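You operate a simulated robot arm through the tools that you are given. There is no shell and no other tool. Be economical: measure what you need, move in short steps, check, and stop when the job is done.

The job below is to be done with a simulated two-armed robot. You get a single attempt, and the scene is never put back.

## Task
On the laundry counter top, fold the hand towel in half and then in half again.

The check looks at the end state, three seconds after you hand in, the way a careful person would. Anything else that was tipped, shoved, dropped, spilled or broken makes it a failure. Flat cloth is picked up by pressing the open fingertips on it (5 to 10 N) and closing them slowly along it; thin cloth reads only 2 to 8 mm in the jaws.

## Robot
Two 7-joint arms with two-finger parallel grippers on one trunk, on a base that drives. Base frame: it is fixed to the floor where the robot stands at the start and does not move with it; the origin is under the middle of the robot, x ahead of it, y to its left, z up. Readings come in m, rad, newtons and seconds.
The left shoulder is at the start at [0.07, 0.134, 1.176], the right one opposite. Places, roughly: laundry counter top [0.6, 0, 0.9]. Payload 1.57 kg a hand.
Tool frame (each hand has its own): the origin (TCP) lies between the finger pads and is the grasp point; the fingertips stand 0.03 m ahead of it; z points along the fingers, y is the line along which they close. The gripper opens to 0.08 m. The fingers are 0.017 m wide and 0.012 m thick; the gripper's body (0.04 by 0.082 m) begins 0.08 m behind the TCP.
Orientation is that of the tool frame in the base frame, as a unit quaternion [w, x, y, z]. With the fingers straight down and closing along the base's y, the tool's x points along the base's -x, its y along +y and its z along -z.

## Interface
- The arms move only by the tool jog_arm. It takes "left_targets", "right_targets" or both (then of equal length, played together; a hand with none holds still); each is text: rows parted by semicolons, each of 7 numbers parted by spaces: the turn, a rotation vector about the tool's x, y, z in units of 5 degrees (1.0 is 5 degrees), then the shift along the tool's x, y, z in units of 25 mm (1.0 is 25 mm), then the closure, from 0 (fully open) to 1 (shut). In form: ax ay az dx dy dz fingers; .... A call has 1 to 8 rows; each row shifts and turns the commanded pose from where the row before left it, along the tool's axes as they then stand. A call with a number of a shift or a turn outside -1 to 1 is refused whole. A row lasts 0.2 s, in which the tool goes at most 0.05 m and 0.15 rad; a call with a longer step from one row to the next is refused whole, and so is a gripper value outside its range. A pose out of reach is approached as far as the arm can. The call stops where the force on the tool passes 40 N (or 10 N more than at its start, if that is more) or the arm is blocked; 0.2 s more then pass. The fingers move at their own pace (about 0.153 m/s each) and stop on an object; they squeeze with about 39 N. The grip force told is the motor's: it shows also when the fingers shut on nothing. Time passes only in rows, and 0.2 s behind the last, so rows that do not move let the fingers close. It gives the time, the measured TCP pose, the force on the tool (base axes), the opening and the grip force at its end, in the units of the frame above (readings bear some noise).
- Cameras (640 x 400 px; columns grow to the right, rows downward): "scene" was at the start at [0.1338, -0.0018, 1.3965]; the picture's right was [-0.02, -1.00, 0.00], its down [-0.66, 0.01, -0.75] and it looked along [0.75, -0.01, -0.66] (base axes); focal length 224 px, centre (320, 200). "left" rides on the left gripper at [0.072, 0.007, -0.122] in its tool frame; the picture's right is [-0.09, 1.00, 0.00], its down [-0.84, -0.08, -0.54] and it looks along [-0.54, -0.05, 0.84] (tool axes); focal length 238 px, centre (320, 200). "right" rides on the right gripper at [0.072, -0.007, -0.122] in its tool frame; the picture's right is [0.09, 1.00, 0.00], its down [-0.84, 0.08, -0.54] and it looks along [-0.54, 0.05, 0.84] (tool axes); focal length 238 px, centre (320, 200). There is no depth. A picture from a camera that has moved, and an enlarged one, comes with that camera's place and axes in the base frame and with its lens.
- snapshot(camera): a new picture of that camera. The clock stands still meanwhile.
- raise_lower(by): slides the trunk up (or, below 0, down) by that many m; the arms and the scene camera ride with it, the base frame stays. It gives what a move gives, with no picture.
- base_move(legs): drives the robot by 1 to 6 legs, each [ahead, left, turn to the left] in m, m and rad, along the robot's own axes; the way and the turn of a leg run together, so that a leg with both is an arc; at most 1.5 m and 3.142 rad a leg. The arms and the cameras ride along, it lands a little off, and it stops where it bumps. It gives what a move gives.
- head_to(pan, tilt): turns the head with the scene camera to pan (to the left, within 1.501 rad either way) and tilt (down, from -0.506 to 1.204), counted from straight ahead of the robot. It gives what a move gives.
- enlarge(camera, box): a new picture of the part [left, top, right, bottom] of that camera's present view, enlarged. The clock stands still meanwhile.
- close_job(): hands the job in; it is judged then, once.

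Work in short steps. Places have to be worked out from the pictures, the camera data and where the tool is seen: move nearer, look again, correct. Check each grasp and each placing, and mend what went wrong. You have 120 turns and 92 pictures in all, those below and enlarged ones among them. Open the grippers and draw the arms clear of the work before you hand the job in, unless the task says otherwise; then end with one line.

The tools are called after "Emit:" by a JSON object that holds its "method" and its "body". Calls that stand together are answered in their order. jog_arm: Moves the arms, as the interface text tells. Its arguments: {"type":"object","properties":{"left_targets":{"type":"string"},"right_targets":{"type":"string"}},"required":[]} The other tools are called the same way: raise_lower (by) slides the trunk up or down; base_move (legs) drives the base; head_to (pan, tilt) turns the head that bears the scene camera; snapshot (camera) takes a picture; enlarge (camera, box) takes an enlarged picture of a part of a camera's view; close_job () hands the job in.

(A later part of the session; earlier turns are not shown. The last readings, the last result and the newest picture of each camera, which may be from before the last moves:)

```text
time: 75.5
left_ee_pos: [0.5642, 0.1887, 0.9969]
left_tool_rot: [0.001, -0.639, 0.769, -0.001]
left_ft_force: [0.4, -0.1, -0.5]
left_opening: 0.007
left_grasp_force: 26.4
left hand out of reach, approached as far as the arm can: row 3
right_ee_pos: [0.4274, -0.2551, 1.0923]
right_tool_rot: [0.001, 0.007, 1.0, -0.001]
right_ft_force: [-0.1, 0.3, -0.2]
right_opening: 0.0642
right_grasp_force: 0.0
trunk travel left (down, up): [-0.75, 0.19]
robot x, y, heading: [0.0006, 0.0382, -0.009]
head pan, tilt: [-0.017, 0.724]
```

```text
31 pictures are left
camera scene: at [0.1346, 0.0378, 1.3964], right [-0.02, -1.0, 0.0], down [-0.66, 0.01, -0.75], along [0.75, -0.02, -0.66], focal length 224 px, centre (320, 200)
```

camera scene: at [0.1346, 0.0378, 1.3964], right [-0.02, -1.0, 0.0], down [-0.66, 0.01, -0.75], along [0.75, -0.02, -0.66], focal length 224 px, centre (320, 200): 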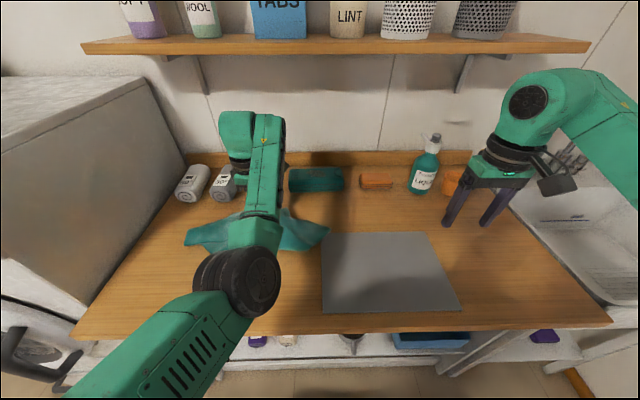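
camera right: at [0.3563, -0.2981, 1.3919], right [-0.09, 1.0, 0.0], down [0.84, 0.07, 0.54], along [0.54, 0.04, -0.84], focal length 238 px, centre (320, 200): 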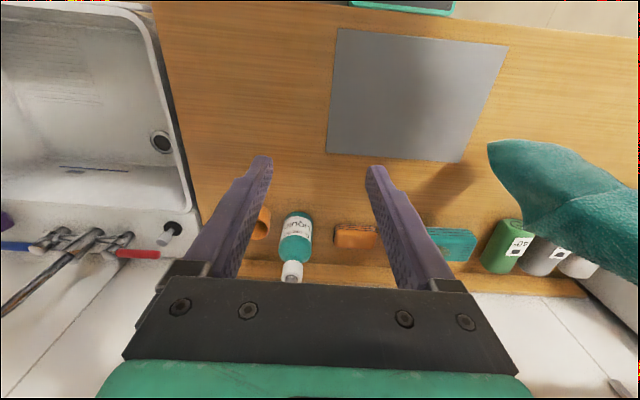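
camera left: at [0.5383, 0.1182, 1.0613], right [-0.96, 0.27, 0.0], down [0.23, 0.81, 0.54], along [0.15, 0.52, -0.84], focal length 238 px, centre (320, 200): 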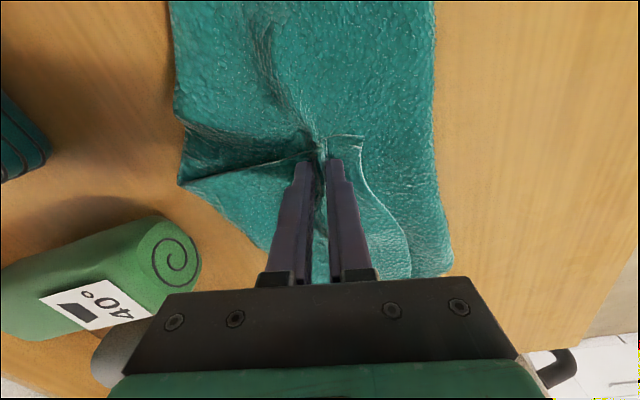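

Both layers are tented. I try relaxing the jaws marginally so the inner layer slips out, then re-close and read the thickness.

Emit:
{"method": "jog_arm", "body": {"left_targets": "0 0 0 0 0 0 0.91;0 0 0 0 0 0 0.9;0 0 0 0 0 0 0.9;0 0 0 0 0 0 1;0 0 0 0 0 0 1"}}

Emit:
{"method": "snapshot", "body": {"camera": "left"}}

```text
time: 76.7
left_ee_pos: [0.5634, 0.1882, 0.9964]
left_tool_rot: [0.001, -0.639, 0.77, -0.001]
left_ft_force: [0.6, -0.3, 0.8]
left_opening: 0.0069
left_grasp_force: 25.6
right_ee_pos: [0.4282, -0.2557, 1.0928]
right_tool_rot: [0.002, 0.006, 1.0, -0.001]
right_ft_force: [-0.3, -0.4, -0.1]
right_opening: 0.0639
right_grasp_force: 0.1
trunk travel left (down, up): [-0.75, 0.19]
robot x, y, heading: [-0.0009, 0.0416, -0.006]
head pan, tilt: [-0.017, 0.724]
```

```text
30 pictures are left
camera left: at [0.5445, 0.1189, 1.119], right [-0.96, 0.27, 0.0], down [0.23, 0.81, 0.54], along [0.15, 0.52, -0.84], focal length 238 px, centre (320, 200)
```

left: 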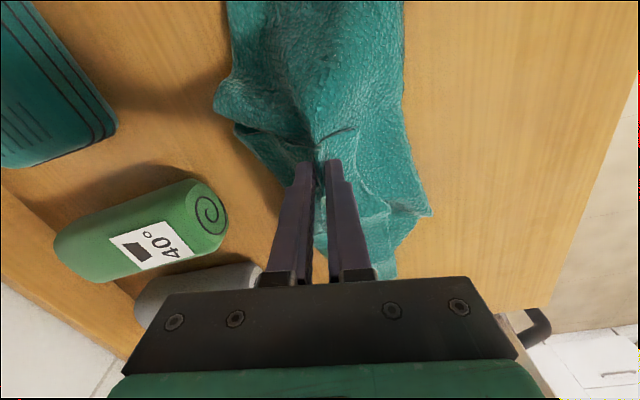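

Still two layers. I relax slightly more for one step and re-close.

Emit:
{"method": "jog_arm", "body": {"left_targets": "0 0 0 0 0 0 0.88;0 0 0 0 0 0 0.88;0 0 0 0 0 0 1;0 0 0 0 0 0 1"}}

```text
time: 77.7
left_ee_pos: [0.5638, 0.1876, 0.9973]
left_tool_rot: [0.001, -0.639, 0.769, -0.002]
left_ft_force: [0.2, -0.5, -0.9]
left_opening: 0.0066
left_grasp_force: 26.0
right_ee_pos: [0.4276, -0.2544, 1.0919]
right_tool_rot: [0.0, 0.007, 1.0, -0.001]
right_ft_force: [0.2, 0.1, 0.6]
right_opening: 0.0638
right_grasp_force: 0.1
trunk travel left (down, up): [-0.75, 0.19]
robot x, y, heading: [0.0008, 0.0391, -0.004]
head pan, tilt: [-0.017, 0.724]
```

The thickness is dropping slowly (6.6 mm). I continue with a slightly wider relax and a small upward shake.

Emit:
{"method": "jog_arm", "body": {"left_targets": "0 0 0 0 0 -0.3 0.86;0 0 0 0 0 0.3 0.85;0 0 0 0 0 -0.3 0.85;0 0 0 0 0 0 1;0 0 0 0 0 0 1"}}

Emit:
{"method": "snapshot", "body": {"camera": "left"}}

```text
time: 78.9
left_ee_pos: [0.5658, 0.1873, 1.0039]
left_tool_rot: [0.002, -0.64, 0.769, -0.001]
left_ft_force: [0.6, 0.5, -0.7]
left_opening: 0.0
left_grasp_force: 21.4
right_ee_pos: [0.4274, -0.2543, 1.0927]
right_tool_rot: [0.001, 0.006, 1.0, -0.001]
right_ft_force: [-0.5, -0.4, -0.1]
right_opening: 0.0637
right_grasp_force: 0.0
trunk travel left (down, up): [-0.75, 0.19]
robot x, y, heading: [0.0021, 0.0385, -0.005]
head pan, tilt: [-0.017, 0.724]
```

```text
29 pictures are left
camera left: at [0.5468, 0.1184, 1.1259], right [-0.96, 0.27, 0.0], down [0.23, 0.81, 0.54], along [0.15, 0.52, -0.84], focal length 238 px, centre (320, 200)
```

left: 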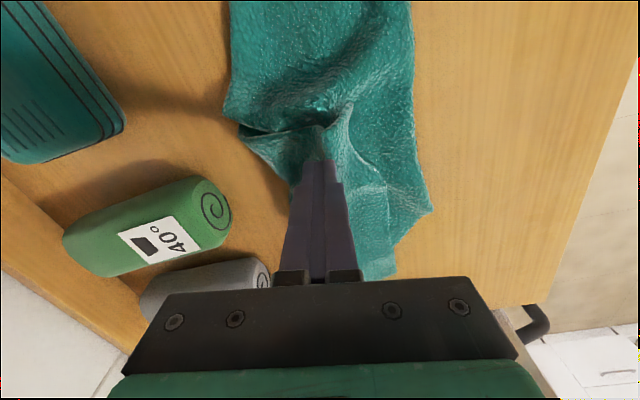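

It dropped, but left a standing ridge in the flap. I'll grab just the crest of that ridge without pressing (8 mm above contact height), which should take only the top layer.

Emit:
{"method": "jog_arm", "body": {"left_targets": "0 0 0 0 0 0 0.4;0 0 0 0 0 0.8 0.4;0 0 0 0 0 0.8 0.4;0 0 0 0 0 0.6 0.4;0 0 0 0 0 0 0.4"}}

Emit:
{"method": "snapshot", "body": {"camera": "left"}}

```text
time: 80.1
left_ee_pos: [0.5621, 0.1882, 0.9495]
left_tool_rot: [0.001, -0.639, 0.769, -0.001]
left_ft_force: [-0.5, -0.3, 1.0]
left_opening: 0.048
left_grasp_force: 0.9
right_ee_pos: [0.4281, -0.2549, 1.0915]
right_tool_rot: [0.001, 0.006, 1.0, -0.002]
right_ft_force: [0.3, 0.2, 0.0]
right_opening: 0.064
right_grasp_force: 0.1
trunk travel left (down, up): [-0.75, 0.19]
robot x, y, heading: [-0.0008, 0.0414, -0.008]
head pan, tilt: [-0.017, 0.724]
```

```text
28 pictures are left
camera left: at [0.5435, 0.1183, 1.0714], right [-0.96, 0.27, 0.0], down [0.23, 0.81, 0.54], along [0.15, 0.52, -0.84], focal length 238 px, centre (320, 200)
```

left: 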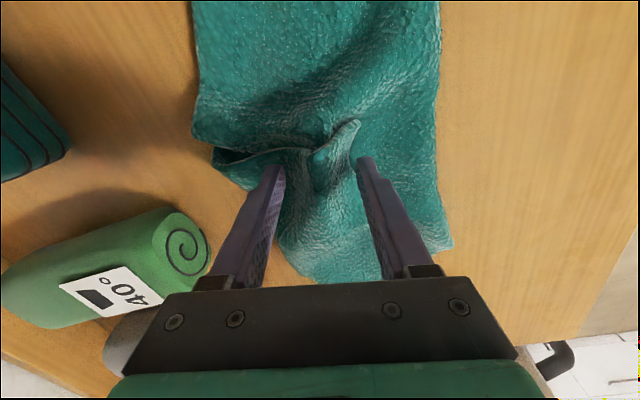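

The flap corner is now standing up between the fingers. I shift 7 mm toward the hem and close at this height.

Emit:
{"method": "jog_arm", "body": {"left_targets": "0 0 0 0.3 0 0.1 0.4;0 0 0 0 0 0 0.5;0 0 0 0 0 0 0.6;0 0 0 0 0 0 0.7;0 0 0 0 0 0 0.8;0 0 0 0 0 0 0.9;0 0 0 0 0 0 1;0 0 0 0 0 0 1"}}

Emit:
{"method": "snapshot", "body": {"camera": "left"}}

```text
time: 81.9
left_ee_pos: [0.5609, 0.18, 0.9473]
left_tool_rot: [0.001, -0.639, 0.769, -0.001]
left_ft_force: [-0.7, -0.2, 1.3]
left_opening: 0.0094
left_grasp_force: 27.4
right_ee_pos: [0.4284, -0.2548, 1.0922]
right_tool_rot: [0.001, 0.006, 1.0, -0.001]
right_ft_force: [0.3, -0.1, -0.2]
right_opening: 0.064
right_grasp_force: 0.0
trunk travel left (down, up): [-0.75, 0.19]
robot x, y, heading: [0.001, 0.0424, -0.007]
head pan, tilt: [-0.017, 0.724]
```

```text
27 pictures are left
camera left: at [0.5425, 0.1108, 1.0693], right [-0.96, 0.27, 0.0], down [0.23, 0.81, 0.54], along [0.15, 0.52, -0.84], focal length 238 px, centre (320, 200)
```

left: 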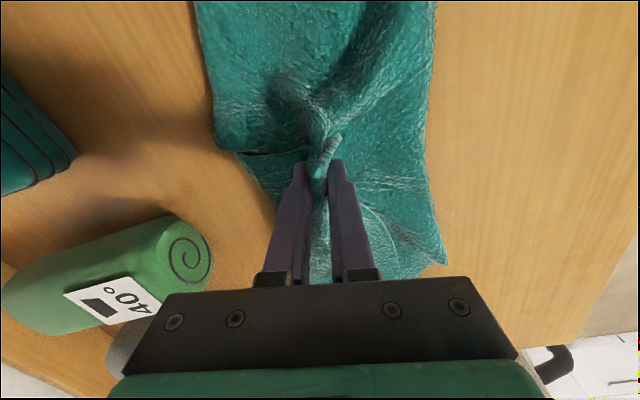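

That's two layers again (9.4 mm). I open, rise 12 mm more and close only on the upstanding corner tip.

Emit:
{"method": "jog_arm", "body": {"left_targets": "0 0 0 0 0 0 0.6;0 0 0 0 0 -0.25 0.6;0 0 0 0 0 -0.25 0.6;0 0 0 0.1 0 0 0.7;0 0 0 0 0 0 0.8;0 0 0 0 0 0 0.9;0 0 0 0 0 0 1;0 0 0 0 0 0 1"}}

Emit:
{"method": "snapshot", "body": {"camera": "left"}}

```text
time: 83.7
left_ee_pos: [0.5611, 0.1778, 0.9599]
left_tool_rot: [0.001, -0.639, 0.769, -0.001]
left_ft_force: [-0.7, 0.0, -0.3]
left_opening: 0.0092
left_grasp_force: 27.7
right_ee_pos: [0.4271, -0.2555, 1.0916]
right_tool_rot: [0.001, 0.006, 1.0, -0.002]
right_ft_force: [0.1, 0.1, 1.1]
right_opening: 0.064
right_grasp_force: 0.1
trunk travel left (down, up): [-0.75, 0.19]
robot x, y, heading: [0.0026, 0.0419, -0.002]
head pan, tilt: [-0.017, 0.724]
```

```text
26 pictures are left
camera left: at [0.5427, 0.1092, 1.0815], right [-0.96, 0.27, 0.0], down [0.23, 0.81, 0.54], along [0.15, 0.52, -0.84], focal length 238 px, centre (320, 200)
```

left: 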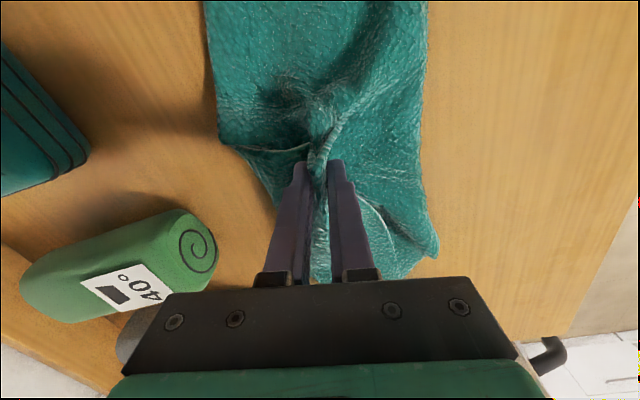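

I lift it 10 cm to see whether the lower layer follows.

Emit:
{"method": "jog_arm", "body": {"left_targets": "0 0 0 -0.3 0 -0.8 1;0 0 0 -0.3 0 -0.8 1;0 0 0 -0.3 0 -0.8 1;0 0 0 -0.3 0 -0.8 1;0 0 0 0 0 -0.8 1;0 0 0 0 0 -0.8 1"}}

Emit:
{"method": "snapshot", "body": {"camera": "left"}}

```text
time: 85.1
left_ee_pos: [0.5715, 0.21, 1.0798]
left_tool_rot: [0.001, -0.639, 0.769, -0.002]
left_ft_force: [0.5, 1.0, -1.0]
left_opening: 0.0092
left_grasp_force: 28.0
left hand out of reach, approached as far as the arm can: row 4
right_ee_pos: [0.428, -0.2552, 1.091]
right_tool_rot: [0.001, 0.006, 1.0, 0.0]
right_ft_force: [-1.1, 0.1, -0.2]
right_opening: 0.0641
right_grasp_force: 0.0
trunk travel left (down, up): [-0.75, 0.19]
robot x, y, heading: [0.0022, 0.0371, -0.005]
head pan, tilt: [-0.017, 0.724]
```

```text
25 pictures are left
camera left: at [0.5522, 0.1394, 1.2021], right [-0.96, 0.27, 0.0], down [0.23, 0.81, 0.54], along [0.15, 0.52, -0.84], focal length 238 px, centre (320, 200)
```

left: 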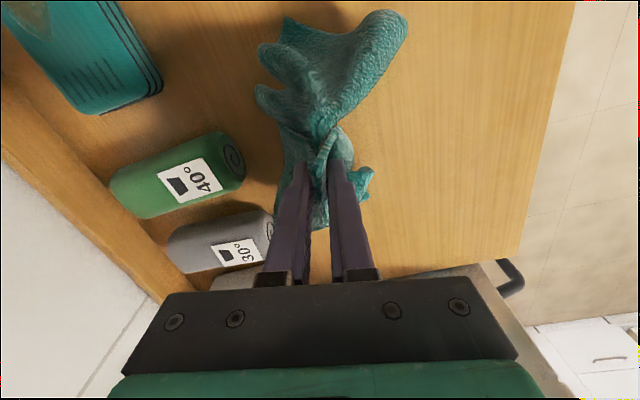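

The hand has bunched both layers. Better idea: lay it back, then grip the two single-layer diagonal ends (left tail and right tip) and stretch, so gravity drops both flaps. I lower in reverse and release.

Emit:
{"method": "jog_arm", "body": {"left_targets": "0 0 0 0 0 0.8 1;0 0 0 0 0 0.8 1;0 0 0 0.3 0 0.8 1;0 0 0 0.3 0 0.8 1;0 0 0 0.3 0 0.8 1;0 0 0 0.3 0 0.8 1;0 0 0 0 0 0.2 0.7;0 0 0 0 0 0 0.2"}}

Emit:
{"method": "jog_arm", "body": {"left_targets": "0 0 0 0 0 -1 0.2;0 0 0 0 0 -1 0.2;0 0 0 -0.7 0 -1 0.2;0 0 0 -0.98 0.17 -1 0.2;0 0 0 -0.98 0.17 -1 0.2;0 0 0 -0.98 0.17 -1 0.2;0 0 0 -0.98 0.17 -1 0.2;0 0 0 -0.98 0.17 -1 0.2"}}

Emit:
{"method": "enlarge", "body": {"camera": "scene", "box": [160, 180, 360, 300]}}

```text
time: 86.9
left_ee_pos: [0.5655, 0.1795, 0.9535]
left_tool_rot: [0.001, -0.639, 0.769, -0.001]
left_ft_force: [0.7, 0.0, 0.5]
left_opening: 0.0641
left_grasp_force: 0.0
right_ee_pos: [0.4281, -0.2543, 1.0921]
right_tool_rot: [0.001, 0.007, 1.0, -0.001]
right_ft_force: [-0.2, -0.4, 0.0]
right_opening: 0.0639
right_grasp_force: 0.0
trunk travel left (down, up): [-0.75, 0.19]
robot x, y, heading: [-0.0002, 0.0385, -0.007]
head pan, tilt: [-0.017, 0.724]
```

```text
time: 88.7
left_ee_pos: [0.5688, 0.3227, 1.1556]
left_tool_rot: [0.001, -0.64, 0.768, -0.003]
left_ft_force: [0.0, 0.4, 0.9]
left_opening: 0.0638
left_grasp_force: 0.2
right_ee_pos: [0.4267, -0.2533, 1.0924]
right_tool_rot: [0.001, 0.007, 1.0, -0.002]
right_ft_force: [-0.1, 0.8, -0.8]
right_opening: 0.0641
right_grasp_force: 0.1
trunk travel left (down, up): [-0.75, 0.19]
robot x, y, heading: [-0.0003, 0.0397, -0.005]
head pan, tilt: [-0.017, 0.724]
```

```text
3.20 times, centred on (260, 240) of scene
camera zoom: at [0.1328, 0.0399, 1.3966], right [-0.02, -1.0, 0.0], down [-0.66, 0.01, -0.75], along [0.75, -0.02, -0.66], focal length 716 px, centre (512, 72)
```

zoom: 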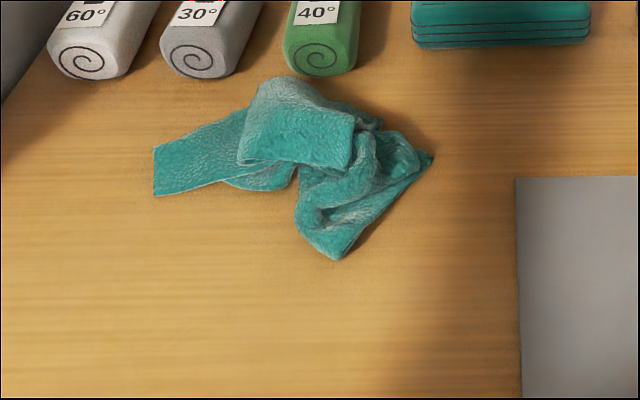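

It's a heap now, but nothing else moved. I look with the left hand camera directly above to find good corners.

Emit:
{"method": "enlarge", "body": {"camera": "left", "box": [160, 0, 480, 200]}}

```text
2.00 times, centred on (320, 100) of left
camera zoom: at [0.5494, 0.2545, 1.2775], right [-0.96, 0.27, -0.01], down [0.23, 0.81, 0.54], along [0.15, 0.52, -0.84], focal length 477 px, centre (320, 400)
```

zoom: 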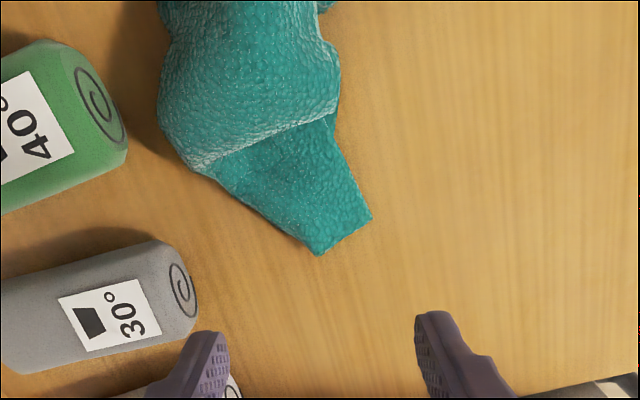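

The tail end is a narrow strip about 4.6 cm wide around (0.557, 0.345). I turn the left hand a bit more to match it and straddle it, descending.

Emit:
{"method": "jog_arm", "body": {"left_targets": "0 0 -1 0 0 0.9 0.3;0 0 -1 0 0 0.9 0.3;0 0 -1 0 0 0.9 0.3;0 0 -1 0 0 0.9 0.3;0 0 0 -0.2 0.1 0.9 0.3;0 0 0 -0.25 0.15 0.9 0.3;0 0 0 0 0 0.9 0.3;0 0 0 0 0 0.9 0.3"}}

Emit:
{"method": "snapshot", "body": {"camera": "left"}}

```text
time: 90.5
left_ee_pos: [0.5621, 0.3308, 0.9714]
left_tool_rot: [0.0, 0.764, -0.646, 0.001]
left_ft_force: [-0.7, -0.6, -0.2]
left_opening: 0.0563
left_grasp_force: 0.0
right_ee_pos: [0.428, -0.2553, 1.0924]
right_tool_rot: [0.001, 0.006, 1.0, -0.001]
right_ft_force: [-0.2, 0.0, -0.4]
right_opening: 0.0641
right_grasp_force: 0.2
trunk travel left (down, up): [-0.75, 0.19]
robot x, y, heading: [-0.0007, 0.0405, -0.008]
head pan, tilt: [-0.017, 0.724]
```

```text
22 pictures are left
camera left: at [0.5676, 0.2598, 1.0947], right [-1.0, -0.07, 0.0], down [-0.06, 0.84, 0.54], along [-0.04, 0.54, -0.84], focal length 238 px, centre (320, 200)
```

left: 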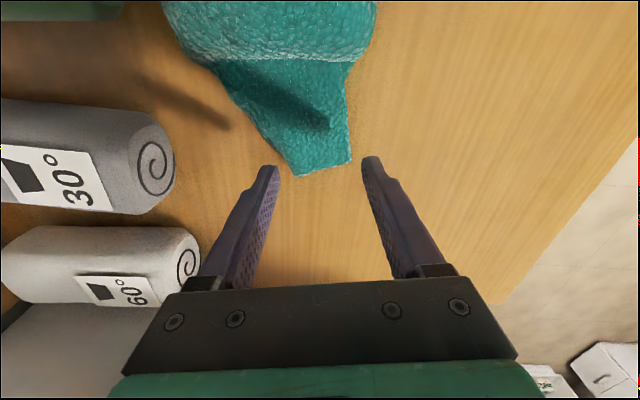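

Well centred. I descend to the surface and probe.

Emit:
{"method": "jog_arm", "body": {"left_targets": "0 0 0 0 0 0.5 0.3;0 0 0 0 0 0.5 0.3;0 0 0 0 0 0.3 0.3;0 0 0 0 0 0.1 0.3;0 0 0 0 0 0.08 0.3;0 0 0 0 0 0.06 0.3"}}

```text
time: 91.9
left_ee_pos: [0.5626, 0.3308, 0.9363]
left_tool_rot: [-0.002, 0.763, -0.646, 0.003]
left_ft_force: [1.0, 1.5, 3.1]
left_opening: 0.0564
left_grasp_force: 0.0
right_ee_pos: [0.4275, -0.2556, 1.0922]
right_tool_rot: [0.0, 0.005, 1.0, 0.0]
right_ft_force: [0.6, -0.9, 0.4]
right_opening: 0.0645
right_grasp_force: 0.1
trunk travel left (down, up): [-0.75, 0.19]
robot x, y, heading: [0.0036, 0.0369, -0.005]
head pan, tilt: [-0.017, 0.724]
```

Emit:
{"method": "jog_arm", "body": {"left_targets": "0 0 0 0 0 0.04 0.36;0 0 0 0 0 0 0.42;0 0 0 0 0 0 0.5;0 0 0 0 0 0 0.58;0 0 0 0 0 0 0.66;0 0 0 0 0 0 0.74;0 0 0 0 0 0 0.82;0 0 0 0 0 0 0.9"}}

Emit:
{"method": "jog_arm", "body": {"left_targets": "0 0 0 0 0 0 1;0 0 0 0 0 0 1;0 0 0 0 0 -0.5 1;0 0 0 0 0 -1 1;0 0 0 0 0 -1 1;0 0 0 0 0 -1 1;0 0 0 0 0 -1 1;0 0 0 0 0 -1 1"}}

```text
time: 93.7
left_ee_pos: [0.5619, 0.3314, 0.9341]
left_tool_rot: [-0.002, 0.763, -0.647, 0.002]
left_ft_force: [1.7, -0.4, 6.8]
left_opening: 0.0108
left_grasp_force: 28.7
right_ee_pos: [0.4271, -0.2561, 1.0924]
right_tool_rot: [0.001, 0.006, 1.0, -0.001]
right_ft_force: [0.1, -0.2, -0.9]
right_opening: 0.064
right_grasp_force: 0.1
trunk travel left (down, up): [-0.75, 0.19]
robot x, y, heading: [-0.0013, 0.0412, -0.008]
head pan, tilt: [-0.017, 0.724]
```

```text
time: 95.5
left_ee_pos: [0.5619, 0.3309, 1.072]
left_tool_rot: [0.0, 0.763, -0.647, 0.001]
left_ft_force: [0.5, 1.2, -0.4]
left_opening: 0.0107
left_grasp_force: 28.8
right_ee_pos: [0.4293, -0.2555, 1.0924]
right_tool_rot: [0.001, 0.006, 1.0, 0.0]
right_ft_force: [-1.0, -0.2, 0.0]
right_opening: 0.0641
right_grasp_force: 0.0
trunk travel left (down, up): [-0.75, 0.19]
robot x, y, heading: [-0.0011, 0.0395, -0.004]
head pan, tilt: [-0.017, 0.724]
```

Firm grip (10.7 mm). I raise it to hang clear: trunk up, then the arm up.

Emit:
{"method": "raise_lower", "body": {"by": 0.18}}

Emit:
{"method": "jog_arm", "body": {"left_targets": "0 0 0 0 0 -0.9 1;0 0 0 0 0 -0.9 1;0 0 0 0 0 -0.9 1;0 0 0 0 0 -0.9 1;0 0 0 0 0 -0.9 1;0 0 0 0 0 -0.9 1;0 0 0 0 0 -0.9 1"}}

Emit:
{"method": "base_move", "body": {"legs": [[0, -0.15, 0]]}}

Emit:
{"method": "snapshot", "body": {"camera": "scene"}}

```text
time: 97.5
left_ee_pos: [0.562, 0.3311, 1.2508]
left_tool_rot: [-0.001, 0.763, -0.646, 0.001]
left_ft_force: [0.4, 0.0, -0.1]
left_opening: 0.0102
left_grasp_force: 28.0
right_ee_pos: [0.4281, -0.2538, 1.2717]
right_tool_rot: [0.0, 0.007, 1.0, -0.002]
right_ft_force: [-0.6, -0.3, -0.1]
right_opening: 0.0638
right_grasp_force: 0.1
trunk travel left (down, up): [-0.93, 0.01]
robot x, y, heading: [0.0026, 0.0387, 0.0]
head pan, tilt: [-0.017, 0.724]
```

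```text
time: 99.1
left_ee_pos: [0.5631, 0.3313, 1.36]
left_tool_rot: [-0.006, 0.764, -0.645, 0.009]
left_ft_force: [0.5, 1.0, -0.9]
left_opening: 0.0101
left_grasp_force: 28.5
left hand out of reach, approached as far as the arm can: row 5, 6, 7
right_ee_pos: [0.4276, -0.2541, 1.2717]
right_tool_rot: [0.0, 0.006, 1.0, 0.0]
right_ft_force: [0.0, 0.1, -0.4]
right_opening: 0.0641
right_grasp_force: 0.0
trunk travel left (down, up): [-0.93, 0.01]
robot x, y, heading: [-0.0008, 0.0419, -0.007]
head pan, tilt: [-0.017, 0.724]
```

```text
time: 100.5
left_ee_pos: [0.561, 0.1843, 1.3584]
left_tool_rot: [-0.005, 0.765, -0.644, 0.009]
left_ft_force: [0.1, -0.2, -0.2]
left_opening: 0.0102
left_grasp_force: 28.3
right_ee_pos: [0.4279, -0.4022, 1.2733]
right_tool_rot: [0.0, 0.006, 1.0, -0.002]
right_ft_force: [0.5, 1.4, -0.3]
right_opening: 0.064
right_grasp_force: 0.1
trunk travel left (down, up): [-0.93, 0.01]
robot x, y, heading: [0.0008, -0.1115, -0.005]
head pan, tilt: [-0.017, 0.724]
```

```text
21 pictures are left
camera scene: at [0.1338, -0.1081, 1.5764], right [-0.02, -1.0, 0.0], down [-0.66, 0.01, -0.75], along [0.75, -0.02, -0.66], focal length 224 px, centre (320, 200)
```

scene: 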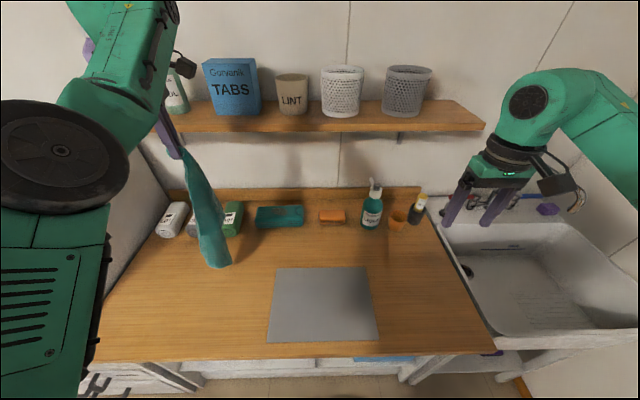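

It hangs clean. I bring the right hand inward, then shift the base right so I can lay the towel leftward again, keeping hold this time.

Emit:
{"method": "jog_arm", "body": {"right_targets": "0 0 0 0 0.9 0 0.2;0 0 0 0 0.9 0 0.2;0 0 0 0 0.9 0 0.2;0 0 0 0 0.9 0 0.2;0 0 0 0 0.9 0 0.2"}}

Emit:
{"method": "base_move", "body": {"legs": [[0, -0.18, 0]]}}

Emit:
{"method": "raise_lower", "body": {"by": -0.06}}

Emit:
{"method": "base_move", "body": {"legs": [[0, 0.1, 0]]}}

Emit:
{"method": "snapshot", "body": {"camera": "scene"}}

```text
time: 101.7
left_ee_pos: [0.5607, 0.1826, 1.3586]
left_tool_rot: [-0.006, 0.765, -0.644, 0.009]
left_ft_force: [0.5, -0.4, -0.8]
left_opening: 0.0107
left_grasp_force: 28.1
right_ee_pos: [0.428, -0.2897, 1.2721]
right_tool_rot: [0.0, 0.006, 1.0, -0.001]
right_ft_force: [-0.3, 0.5, 0.9]
right_opening: 0.0641
right_grasp_force: 0.0
trunk travel left (down, up): [-0.93, 0.01]
robot x, y, heading: [0.0017, -0.111, -0.003]
head pan, tilt: [-0.017, 0.724]
```

```text
time: 103.2
left_ee_pos: [0.5603, 0.0022, 1.3572]
left_tool_rot: [-0.004, 0.766, -0.643, 0.009]
left_ft_force: [-1.0, 0.5, -0.6]
left_opening: 0.0103
left_grasp_force: 28.2
right_ee_pos: [0.4279, -0.4704, 1.2717]
right_tool_rot: [0.001, 0.006, 1.0, -0.003]
right_ft_force: [-1.0, 0.3, 0.6]
right_opening: 0.064
right_grasp_force: 0.1
trunk travel left (down, up): [-0.93, 0.01]
robot x, y, heading: [-0.0023, -0.2964, -0.005]
head pan, tilt: [-0.017, 0.724]
```

```text
time: 104.2
left_ee_pos: [0.5592, -0.0034, 1.3005]
left_tool_rot: [-0.007, 0.766, -0.643, 0.009]
left_ft_force: [0.5, 0.3, -1.2]
left_opening: 0.0102
left_grasp_force: 28.0
right_ee_pos: [0.4273, -0.4774, 1.2118]
right_tool_rot: [0.001, 0.005, 1.0, -0.001]
right_ft_force: [0.3, 1.1, -0.6]
right_opening: 0.064
right_grasp_force: 0.1
trunk travel left (down, up): [-0.87, 0.07]
robot x, y, heading: [-0.0014, -0.2961, -0.004]
head pan, tilt: [-0.017, 0.724]
```

```text
time: 105.3
left_ee_pos: [0.5598, 0.0907, 1.301]
left_tool_rot: [-0.007, 0.765, -0.644, 0.006]
left_ft_force: [0.2, -0.7, 0.2]
left_opening: 0.0101
left_grasp_force: 28.4
right_ee_pos: [0.4289, -0.3828, 1.2121]
right_tool_rot: [0.001, 0.005, 1.0, 0.001]
right_ft_force: [0.1, -0.8, 0.1]
right_opening: 0.064
right_grasp_force: 0.1
trunk travel left (down, up): [-0.87, 0.07]
robot x, y, heading: [-0.0046, -0.1992, -0.006]
head pan, tilt: [-0.017, 0.724]
```

```text
20 pictures are left
camera scene: at [0.1334, -0.2054, 1.5164], right [-0.02, -1.0, 0.0], down [-0.66, 0.02, -0.75], along [0.75, -0.01, -0.66], focal length 224 px, centre (320, 200)
```

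scene: 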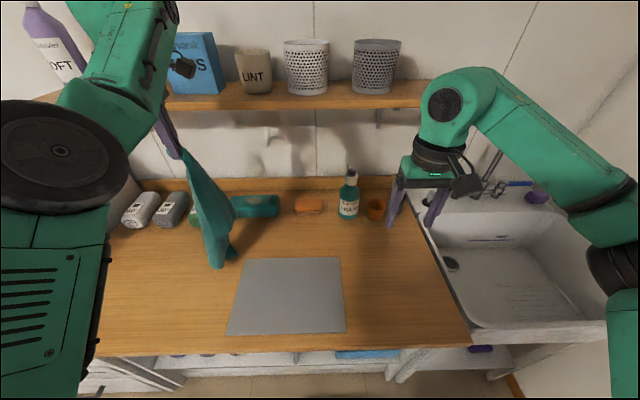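

The bottom is only just touching. I go back right, lower 6 cm to ground it firmly, then lay left.

Emit:
{"method": "base_move", "body": {"legs": [[0, -0.1, 0]]}}

Emit:
{"method": "raise_lower", "body": {"by": -0.06}}

Emit:
{"method": "base_move", "body": {"legs": [[0, 0.15, 0]]}}

Emit:
{"method": "raise_lower", "body": {"by": -0.07}}

Emit:
{"method": "base_move", "body": {"legs": [[0, 0.12, 0]]}}

Emit:
{"method": "snapshot", "body": {"camera": "scene"}}

```text
time: 106.5
left_ee_pos: [0.5609, 0.0016, 1.2981]
left_tool_rot: [-0.005, 0.766, -0.643, 0.01]
left_ft_force: [-0.6, 1.4, -0.8]
left_opening: 0.0101
left_grasp_force: 28.3
right_ee_pos: [0.4287, -0.4704, 1.2128]
right_tool_rot: [0.001, 0.005, 1.0, -0.003]
right_ft_force: [0.5, 0.0, 0.0]
right_opening: 0.0639
right_grasp_force: 0.0
trunk travel left (down, up): [-0.87, 0.07]
robot x, y, heading: [0.0046, -0.2967, -0.003]
head pan, tilt: [-0.017, 0.724]
```

```text
time: 107.5
left_ee_pos: [0.559, -0.0023, 1.2398]
left_tool_rot: [-0.006, 0.765, -0.644, 0.009]
left_ft_force: [0.0, -0.5, -0.6]
left_opening: 0.0101
left_grasp_force: 27.9
right_ee_pos: [0.428, -0.4764, 1.1518]
right_tool_rot: [0.001, 0.006, 1.0, -0.002]
right_ft_force: [-0.2, -1.0, 1.0]
right_opening: 0.0638
right_grasp_force: 0.0
trunk travel left (down, up): [-0.81, 0.13]
robot x, y, heading: [-0.0003, -0.2947, -0.006]
head pan, tilt: [-0.017, 0.724]
```

```text
time: 108.8
left_ee_pos: [0.5621, 0.1425, 1.2406]
left_tool_rot: [-0.007, 0.765, -0.644, 0.008]
left_ft_force: [0.1, -0.1, -0.7]
left_opening: 0.0103
left_grasp_force: 28.6
right_ee_pos: [0.4274, -0.3307, 1.1534]
right_tool_rot: [0.001, 0.006, 1.0, 0.0]
right_ft_force: [-0.2, -0.1, -0.4]
right_opening: 0.064
right_grasp_force: 0.0
trunk travel left (down, up): [-0.81, 0.13]
robot x, y, heading: [0.0028, -0.144, -0.002]
head pan, tilt: [-0.017, 0.724]
```

```text
time: 109.9
left_ee_pos: [0.5608, 0.1459, 1.1703]
left_tool_rot: [-0.006, 0.765, -0.644, 0.009]
left_ft_force: [-1.1, 0.4, -0.1]
left_opening: 0.0101
left_grasp_force: 28.4
right_ee_pos: [0.4276, -0.3272, 1.0815]
right_tool_rot: [0.001, 0.006, 1.0, -0.001]
right_ft_force: [-0.3, 0.3, -0.7]
right_opening: 0.0642
right_grasp_force: 0.1
trunk travel left (down, up): [-0.74, 0.2]
robot x, y, heading: [-0.0042, -0.1481, -0.005]
head pan, tilt: [-0.017, 0.724]
```

```text
time: 111.1
left_ee_pos: [0.563, 0.2607, 1.1703]
left_tool_rot: [-0.007, 0.765, -0.644, 0.008]
left_ft_force: [1.3, -0.5, 0.1]
left_opening: 0.0103
left_grasp_force: 28.5
right_ee_pos: [0.4292, -0.2108, 1.0812]
right_tool_rot: [0.001, 0.007, 1.0, 0.0]
right_ft_force: [0.3, 0.0, 0.3]
right_opening: 0.064
right_grasp_force: 0.1
trunk travel left (down, up): [-0.74, 0.2]
robot x, y, heading: [-0.0009, -0.0273, -0.0]
head pan, tilt: [-0.017, 0.724]
```

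```text
19 pictures are left
camera scene: at [0.1339, -0.0314, 1.3865], right [-0.02, -1.0, 0.0], down [-0.66, 0.02, -0.75], along [0.75, -0.02, -0.66], focal length 224 px, centre (320, 200)
```

scene: 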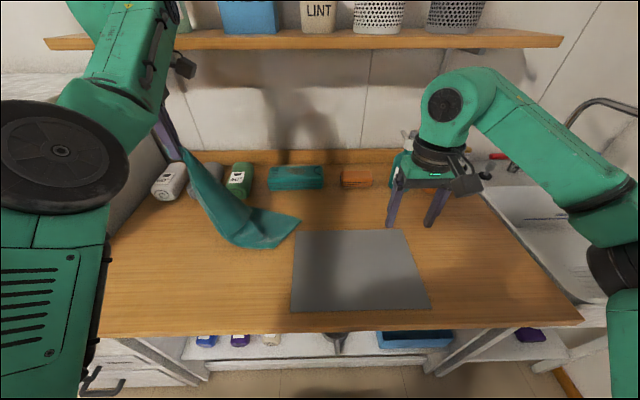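

The opposite tip lies at about (0.58, 0.01). I finish lowering the left end while still holding it and bring the right hand above the tip.

Emit:
{"method": "jog_arm", "body": {"left_targets": "0 0 0 -0.2 0 0.6 1;0 0 0 -0.2 0 0.6 1;0 0 0 -0.2 0 0.6 1;0 0 0 -0.2 0 0.6 1;0 0 0 -0.2 0 0.6 1;0 0 0 -0.2 0 0.6 1;0 0 0 -0.2 0 0.6 1;0 0 0 -0.2 0 0.6 1", "right_targets": "0 0 0 -0.5 0.9 0.1 0.2;0 0 0 -0.5 0.9 0.1 0.2;0 0 0 -0.5 0.9 0.1 0.2;0 0 0 -0.5 0.9 0.1 0.2;0 0 0 -0.5 0.9 0.1 0.2;0 0 0 -0.5 0.9 0.1 0.2;0 0 0 -0.5 0.9 0.1 0.2;0 0 0 -0.5 0.9 0.1 0.2"}}

Emit:
{"method": "snapshot", "body": {"camera": "right"}}

```text
time: 112.9
left_ee_pos: [0.5588, 0.3055, 1.0473]
left_tool_rot: [-0.005, 0.765, -0.644, 0.01]
left_ft_force: [0.6, 0.2, -1.7]
left_opening: 0.0101
left_grasp_force: 27.7
right_ee_pos: [0.531, -0.0287, 1.0626]
right_tool_rot: [0.001, 0.007, 1.0, -0.001]
right_ft_force: [-0.2, 0.4, 0.4]
right_opening: 0.0642
right_grasp_force: 0.3
trunk travel left (down, up): [-0.74, 0.2]
robot x, y, heading: [0.0007, -0.0286, -0.004]
head pan, tilt: [-0.017, 0.724]
```

```text
18 pictures are left
camera right: at [0.4581, -0.0328, 1.183], right [-0.08, 1.0, 0.0], down [0.84, 0.07, 0.54], along [0.54, 0.04, -0.84], focal length 238 px, centre (320, 200)
```

right: 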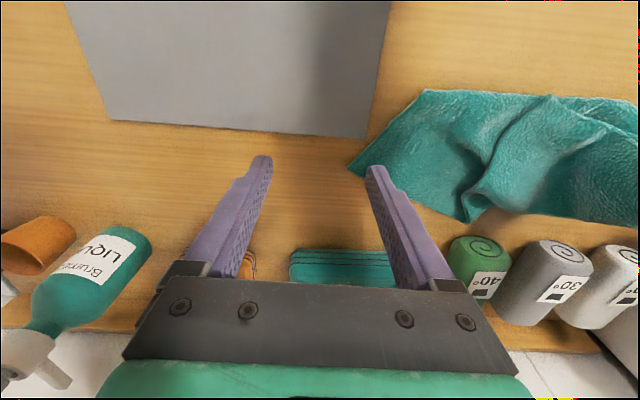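

Tip B is at (0.583, 0.014), a clean single-layer corner. I move the right hand over the far edge next to it, yawed 20° to match.

Emit:
{"method": "jog_arm", "body": {"right_targets": "0 0 0 -0.52 0.82 0 0.375;0 0 0 -0.52 0.82 0 0.375;0 0 0 -0.52 0.82 0 0.375;0 0 0 -0.52 0.82 0 0.375;0 0 1 0 0 1 0.375;0 0 1 0 0 1 0.375;0 0 1 0 0 1 0.375;0 0 1 0 0 1 0.375"}}

Emit:
{"method": "snapshot", "body": {"camera": "right"}}

```text
time: 114.7
left_ee_pos: [0.5579, 0.3018, 1.0503]
left_tool_rot: [-0.006, 0.764, -0.645, 0.008]
left_ft_force: [-0.1, 0.2, 0.2]
left_opening: 0.0102
left_grasp_force: 28.6
right_ee_pos: [0.5472, -0.0017, 0.9619]
right_tool_rot: [0.001, 0.181, 0.983, 0.0]
right_ft_force: [-0.5, 0.4, 0.3]
right_opening: 0.0502
right_grasp_force: 0.1
right hand out of reach, approached as far as the arm can: row 2, 3, 4
trunk travel left (down, up): [-0.74, 0.2]
robot x, y, heading: [0.0002, -0.0234, -0.007]
head pan, tilt: [-0.017, 0.724]
```

```text
17 pictures are left
camera right: at [0.4773, 0.018, 1.0816], right [0.27, 0.96, 0.0], down [0.81, -0.23, 0.54], along [0.52, -0.15, -0.84], focal length 238 px, centre (320, 200)
```

right: 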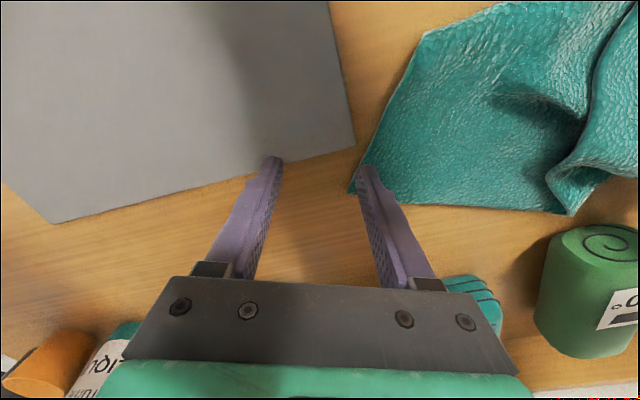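

The right hand is at its cross-body limit. I raise it slightly, shift the base left 0.09 m, and pull the left hand back so the cloth isn't dragged.

Emit:
{"method": "jog_arm", "body": {"right_targets": "0 0 0 0 0 -1 0.375;0 0 0 0 0 -1 0.375;0 0 0 0 0 0 0.375;0 0 0 0 0 0 0.375", "left_targets": "0 0 0 0.9 0 0 1;0 0 0 0.9 0 0 1;0 0 0 0.9 0 0 1;0 0 0 0.9 0 0 1"}}

Emit:
{"method": "base_move", "body": {"legs": [[0, 0.09, 0]]}}

Emit:
{"method": "snapshot", "body": {"camera": "right"}}

```text
time: 115.7
left_ee_pos: [0.5742, 0.2128, 1.0513]
left_tool_rot: [-0.006, 0.765, -0.644, 0.009]
left_ft_force: [1.0, 0.2, -0.7]
left_opening: 0.0101
left_grasp_force: 28.3
right_ee_pos: [0.5478, -0.0012, 1.0121]
right_tool_rot: [0.0, 0.18, 0.984, -0.001]
right_ft_force: [0.4, 0.3, 0.6]
right_opening: 0.05
right_grasp_force: 0.0
trunk travel left (down, up): [-0.74, 0.2]
robot x, y, heading: [-0.0039, -0.0261, -0.002]
head pan, tilt: [-0.017, 0.724]
```

```text
time: 116.8
left_ee_pos: [0.5745, 0.3025, 1.052]
left_tool_rot: [-0.007, 0.765, -0.644, 0.008]
left_ft_force: [-0.3, 0.0, -0.3]
left_opening: 0.0103
left_grasp_force: 28.5
right_ee_pos: [0.548, 0.0859, 1.0128]
right_tool_rot: [0.001, 0.181, 0.984, 0.0]
right_ft_force: [0.8, 0.4, 0.2]
right_opening: 0.05
right_grasp_force: 0.2
trunk travel left (down, up): [-0.74, 0.2]
robot x, y, heading: [0.0015, 0.0625, -0.005]
head pan, tilt: [-0.017, 0.724]
```

```text
16 pictures are left
camera right: at [0.478, 0.1069, 1.1329], right [0.27, 0.96, 0.0], down [0.81, -0.22, 0.54], along [0.52, -0.14, -0.84], focal length 238 px, centre (320, 200)
```

right: 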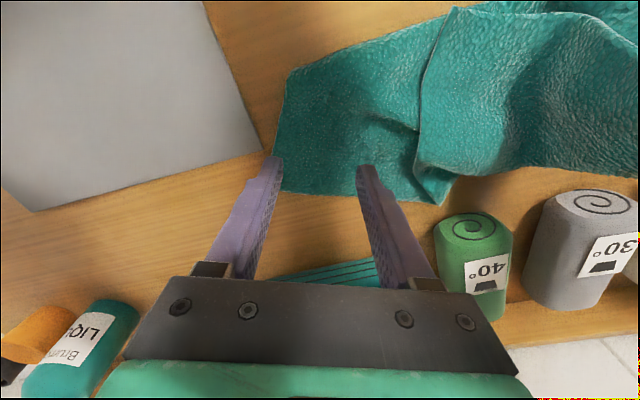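

B is now at about (0.588, 0.027) and within reach. I move onto the far edge beside it and descend.

Emit:
{"method": "jog_arm", "body": {"right_targets": "0 0 0 -0.93 0 0 0.375;0 0 0 -0.93 0 0 0.375;0 0 0 0 0 0.9 0.375;0 0 0 0 0 0.9 0.375;0 0 0 0 0 0.9 0.375;0 0 0 0 0 0.2 0.375"}}

Emit:
{"method": "snapshot", "body": {"camera": "right"}}

```text
time: 118.2
left_ee_pos: [0.574, 0.3036, 1.0514]
left_tool_rot: [-0.006, 0.765, -0.644, 0.01]
left_ft_force: [0.0, 0.3, 0.3]
left_opening: 0.0103
left_grasp_force: 28.3
right_ee_pos: [0.5481, 0.0876, 0.94]
right_tool_rot: [0.001, 0.181, 0.984, -0.001]
right_ft_force: [-0.1, 0.9, -0.5]
right_opening: 0.05
right_grasp_force: 0.0
right hand out of reach, approached as far as the arm can: row 1, 2
trunk travel left (down, up): [-0.74, 0.2]
robot x, y, heading: [-0.0039, 0.0586, -0.009]
head pan, tilt: [-0.017, 0.724]
```

```text
15 pictures are left
camera right: at [0.4777, 0.1082, 1.0599], right [0.27, 0.96, 0.0], down [0.81, -0.22, 0.54], along [0.52, -0.15, -0.84], focal length 238 px, centre (320, 200)
```

right: 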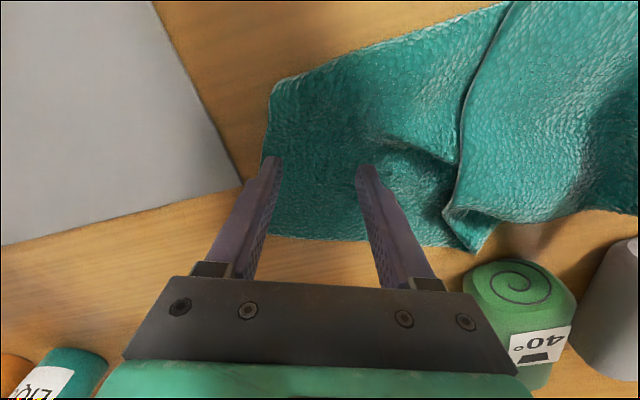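

Still a cross-body limit. I raise, shift the base another 0.08 m left (compensating the left hand), and re-approach B.

Emit:
{"method": "jog_arm", "body": {"right_targets": "0 0 0 0 0 -0.9 0.375;0 0 0 0 0 -0.9 0.375;0 0 0 0 0 0 0.375", "left_targets": "0 0 0 0.95 0 0 1;0 0 0 0.95 0 0 1;0 0 0 0.95 0 0 1"}}

Emit:
{"method": "base_move", "body": {"legs": [[0, 0.08, 0]]}}

Emit:
{"method": "jog_arm", "body": {"right_targets": "0 0 0 -0.75 -0.7 0 0.375;0 0 0 -0.75 -0.7 0 0.375;0 0 0 -0.75 -0.7 0 0.375;0 0 0 -0.75 -0.7 0 0.375"}}

Emit:
{"method": "snapshot", "body": {"camera": "right"}}

```text
time: 119.0
left_ee_pos: [0.5871, 0.2312, 1.0525]
left_tool_rot: [-0.005, 0.765, -0.644, 0.008]
left_ft_force: [0.1, 0.4, 0.2]
left_opening: 0.01
left_grasp_force: 28.2
right_ee_pos: [0.5477, 0.0893, 0.9837]
right_tool_rot: [0.001, 0.179, 0.984, -0.001]
right_ft_force: [0.0, -0.2, -0.1]
right_opening: 0.05
right_grasp_force: 0.0
trunk travel left (down, up): [-0.74, 0.2]
robot x, y, heading: [-0.0004, 0.0607, -0.004]
head pan, tilt: [-0.017, 0.724]
```

```text
time: 120.1
left_ee_pos: [0.5869, 0.309, 1.0515]
left_tool_rot: [-0.007, 0.764, -0.645, 0.008]
left_ft_force: [-0.1, 0.3, -0.1]
left_opening: 0.0105
left_grasp_force: 28.7
right_ee_pos: [0.5474, 0.1651, 0.9848]
right_tool_rot: [0.001, 0.18, 0.984, 0.0]
right_ft_force: [0.1, 0.4, -1.0]
right_opening: 0.0498
right_grasp_force: 0.0
trunk travel left (down, up): [-0.74, 0.2]
robot x, y, heading: [0.0036, 0.1393, -0.008]
head pan, tilt: [-0.017, 0.724]
```

```text
time: 121.1
left_ee_pos: [0.5867, 0.3091, 1.0529]
left_tool_rot: [-0.006, 0.764, -0.645, 0.008]
left_ft_force: [-1.1, -0.8, 0.4]
left_opening: 0.0103
left_grasp_force: 27.7
right_ee_pos: [0.5922, 0.0715, 0.9819]
right_tool_rot: [0.003, 0.18, 0.984, 0.0]
right_ft_force: [0.0, -1.2, -0.1]
right_opening: 0.0501
right_grasp_force: 0.1
trunk travel left (down, up): [-0.74, 0.2]
robot x, y, heading: [0.0008, 0.1394, -0.003]
head pan, tilt: [-0.017, 0.724]
```

```text
14 pictures are left
camera right: at [0.5215, 0.0915, 1.1035], right [0.27, 0.96, 0.0], down [0.81, -0.22, 0.55], along [0.53, -0.14, -0.84], focal length 238 px, centre (320, 200)
```

right: 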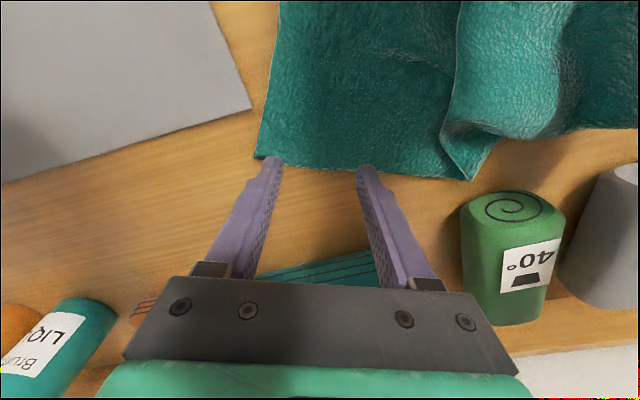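

Aligned beside B (15 mm inside the edge). I descend and press.

Emit:
{"method": "jog_arm", "body": {"right_targets": "0 0 0 0 -0.3 0.6 0.375;0 0 0 0 0 0.6 0.375;0 0 0 0 0 0.4 0.375;0 0 0 0 0 0.14 0.375;0 0 0 0 0 0.08 0.375;0 0 0 0 0 0.06 0.375"}}

```text
time: 122.5
left_ee_pos: [0.5871, 0.3101, 1.0523]
left_tool_rot: [-0.006, 0.764, -0.645, 0.009]
left_ft_force: [-0.7, -0.2, -0.2]
left_opening: 0.0101
left_grasp_force: 28.3
right_ee_pos: [0.591, 0.0685, 0.9366]
right_tool_rot: [0.001, 0.181, 0.984, -0.002]
right_ft_force: [-0.4, 0.9, 0.0]
right_opening: 0.0503
right_grasp_force: 0.1
trunk travel left (down, up): [-0.74, 0.2]
robot x, y, heading: [0.0019, 0.1423, -0.003]
head pan, tilt: [-0.017, 0.724]
```

Emit:
{"method": "jog_arm", "body": {"right_targets": "0 0 0 0 0 0.06 0.375;0 0 0 0 0 0.06 0.375;0 0 0 0 0 0 0.375"}}

```text
time: 123.3
left_ee_pos: [0.5868, 0.3102, 1.0533]
left_tool_rot: [-0.007, 0.764, -0.645, 0.007]
left_ft_force: [0.1, 0.0, -0.9]
left_opening: 0.0103
left_grasp_force: 27.9
right_ee_pos: [0.5898, 0.0675, 0.9339]
right_tool_rot: [0.001, 0.18, 0.984, 0.001]
right_ft_force: [0.9, 0.6, 3.1]
right_opening: 0.0503
right_grasp_force: 0.1
trunk travel left (down, up): [-0.74, 0.2]
robot x, y, heading: [0.0057, 0.1408, -0.002]
head pan, tilt: [-0.017, 0.724]
```

Contact at 3 N; I press 0.8 mm more and close slowly.

Emit:
{"method": "jog_arm", "body": {"right_targets": "0 0 0 0 0 0.035 0.4;0 0 0 0 0 0 0.45;0 0 0 0 0 0 0.5;0 0 0 0 0 0 0.55;0 0 0 0 0 0 0.6;0 0 0 0 0 0 0.65;0 0 0 0 0 0 0.7;0 0 0 0 0 0 0.75"}}

Emit:
{"method": "jog_arm", "body": {"right_targets": "0 0 0 0 0 0 0.8;0 0 0 0 0 0 0.85;0 0 0 0 0 0 0.9;0 0 0 0 0 0 0.95;0 0 0 0 0 0 1;0 0 0 0 0 0 1"}}

```text
time: 125.1
left_ee_pos: [0.586, 0.3104, 1.0534]
left_tool_rot: [-0.006, 0.764, -0.645, 0.008]
left_ft_force: [-0.2, 0.3, 0.1]
left_opening: 0.0102
left_grasp_force: 28.5
right_ee_pos: [0.589, 0.067, 0.9332]
right_tool_rot: [0.002, 0.18, 0.984, -0.002]
right_ft_force: [0.6, 0.0, 5.1]
right_opening: 0.0186
right_grasp_force: 0.2
trunk travel left (down, up): [-0.74, 0.2]
robot x, y, heading: [-0.0033, 0.1382, -0.001]
head pan, tilt: [-0.017, 0.724]
```

```text
time: 126.5
left_ee_pos: [0.5869, 0.3105, 1.0523]
left_tool_rot: [-0.007, 0.764, -0.645, 0.008]
left_ft_force: [0.4, 0.3, 0.0]
left_opening: 0.0103
left_grasp_force: 28.5
right_ee_pos: [0.5898, 0.0679, 0.9343]
right_tool_rot: [0.002, 0.18, 0.984, -0.001]
right_ft_force: [0.8, 0.5, 5.7]
right_opening: 0.0047
right_grasp_force: 24.9
trunk travel left (down, up): [-0.74, 0.2]
robot x, y, heading: [0.002, 0.1407, -0.004]
head pan, tilt: [-0.017, 0.724]
```

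The right hand has NR (4.7 mm, single layer). I raise both with the trunk and spread them apart to look.

Emit:
{"method": "jog_arm", "body": {"right_targets": "0 0 -1 0 0 -0.8 1;0 0 -1 0 0 -0.8 1;0 0 -1 0 0 -0.8 1;0 0 -1 0 0 -0.8 1;0 0 0 0.3 -0.5 -0.8 1;0 0 0 0.3 -0.5 -0.8 1"}}

Emit:
{"method": "raise_lower", "body": {"by": 0.18}}

Emit:
{"method": "jog_arm", "body": {"right_targets": "0 0 0 0.2 -0.9 0 1;0 0 0 0.2 -0.9 0 1;0 0 0 0.2 -0.9 0 1;0 0 0 0.2 -0.9 0 1"}}

Emit:
{"method": "snapshot", "body": {"camera": "scene"}}

```text
time: 127.9
left_ee_pos: [0.5871, 0.3087, 1.0534]
left_tool_rot: [-0.006, 0.764, -0.645, 0.009]
left_ft_force: [-0.1, 0.1, -0.2]
left_opening: 0.0104
left_grasp_force: 28.3
right_ee_pos: [0.5745, 0.042, 1.0542]
right_tool_rot: [0.001, 0.006, 1.0, 0.0]
right_ft_force: [-0.3, -0.7, -0.3]
right_opening: 0.0041
right_grasp_force: 24.7
trunk travel left (down, up): [-0.74, 0.2]
robot x, y, heading: [0.0039, 0.1368, -0.002]
head pan, tilt: [-0.017, 0.724]
```

```text
time: 129.9
left_ee_pos: [0.5869, 0.3112, 1.2314]
left_tool_rot: [-0.006, 0.764, -0.645, 0.008]
left_ft_force: [-0.3, 0.5, 0.4]
left_opening: 0.0106
left_grasp_force: 28.1
right_ee_pos: [0.5762, 0.0436, 1.2345]
right_tool_rot: [0.0, 0.008, 1.0, -0.001]
right_ft_force: [-0.2, 0.4, 1.2]
right_opening: 0.0041
right_grasp_force: 25.1
trunk travel left (down, up): [-0.92, 0.02]
robot x, y, heading: [0.0004, 0.1418, -0.006]
head pan, tilt: [-0.017, 0.724]
```

```text
time: 130.9
left_ee_pos: [0.5869, 0.3093, 1.2324]
left_tool_rot: [-0.007, 0.764, -0.645, 0.008]
left_ft_force: [0.4, 0.1, 0.5]
left_opening: 0.0102
left_grasp_force: 28.0
right_ee_pos: [0.554, -0.0489, 1.235]
right_tool_rot: [0.0, 0.006, 1.0, 0.0]
right_ft_force: [0.4, 0.7, 0.9]
right_opening: 0.0042
right_grasp_force: 24.9
trunk travel left (down, up): [-0.92, 0.02]
robot x, y, heading: [0.0027, 0.1385, -0.005]
head pan, tilt: [-0.017, 0.724]
```

```text
13 pictures are left
camera scene: at [0.1343, 0.1356, 1.5665], right [-0.02, -1.0, 0.0], down [-0.66, 0.02, -0.75], along [0.75, -0.02, -0.66], focal length 224 px, centre (320, 200)
```

scene: 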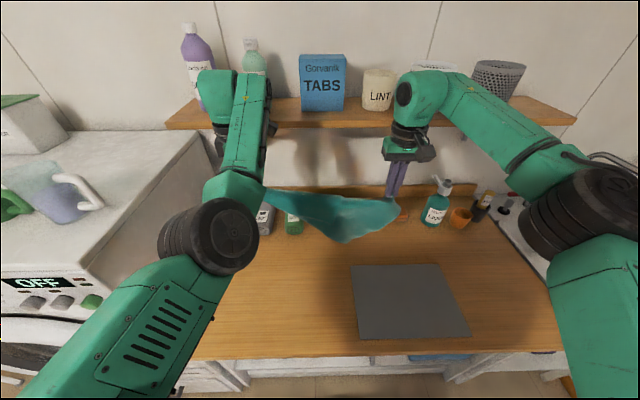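

Emit:
{"method": "enlarge", "body": {"camera": "scene", "box": [240, 150, 420, 262]}}

```text
3.56 times, centred on (330, 206) of scene
camera zoom: at [0.1343, 0.1356, 1.5665], right [-0.02, -1.0, 0.0], down [-0.66, 0.02, -0.75], along [0.75, -0.02, -0.66], focal length 795 px, centre (284, 179)
```

zoom: 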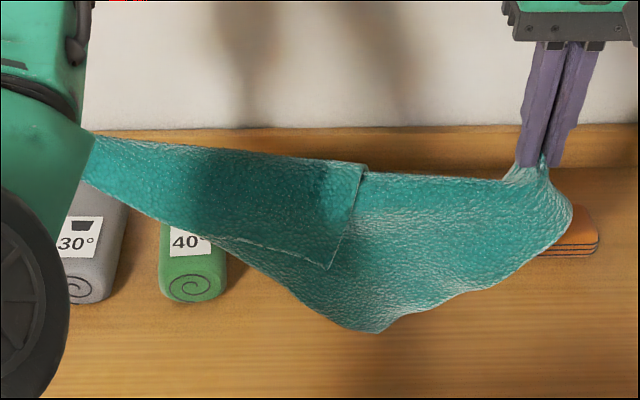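

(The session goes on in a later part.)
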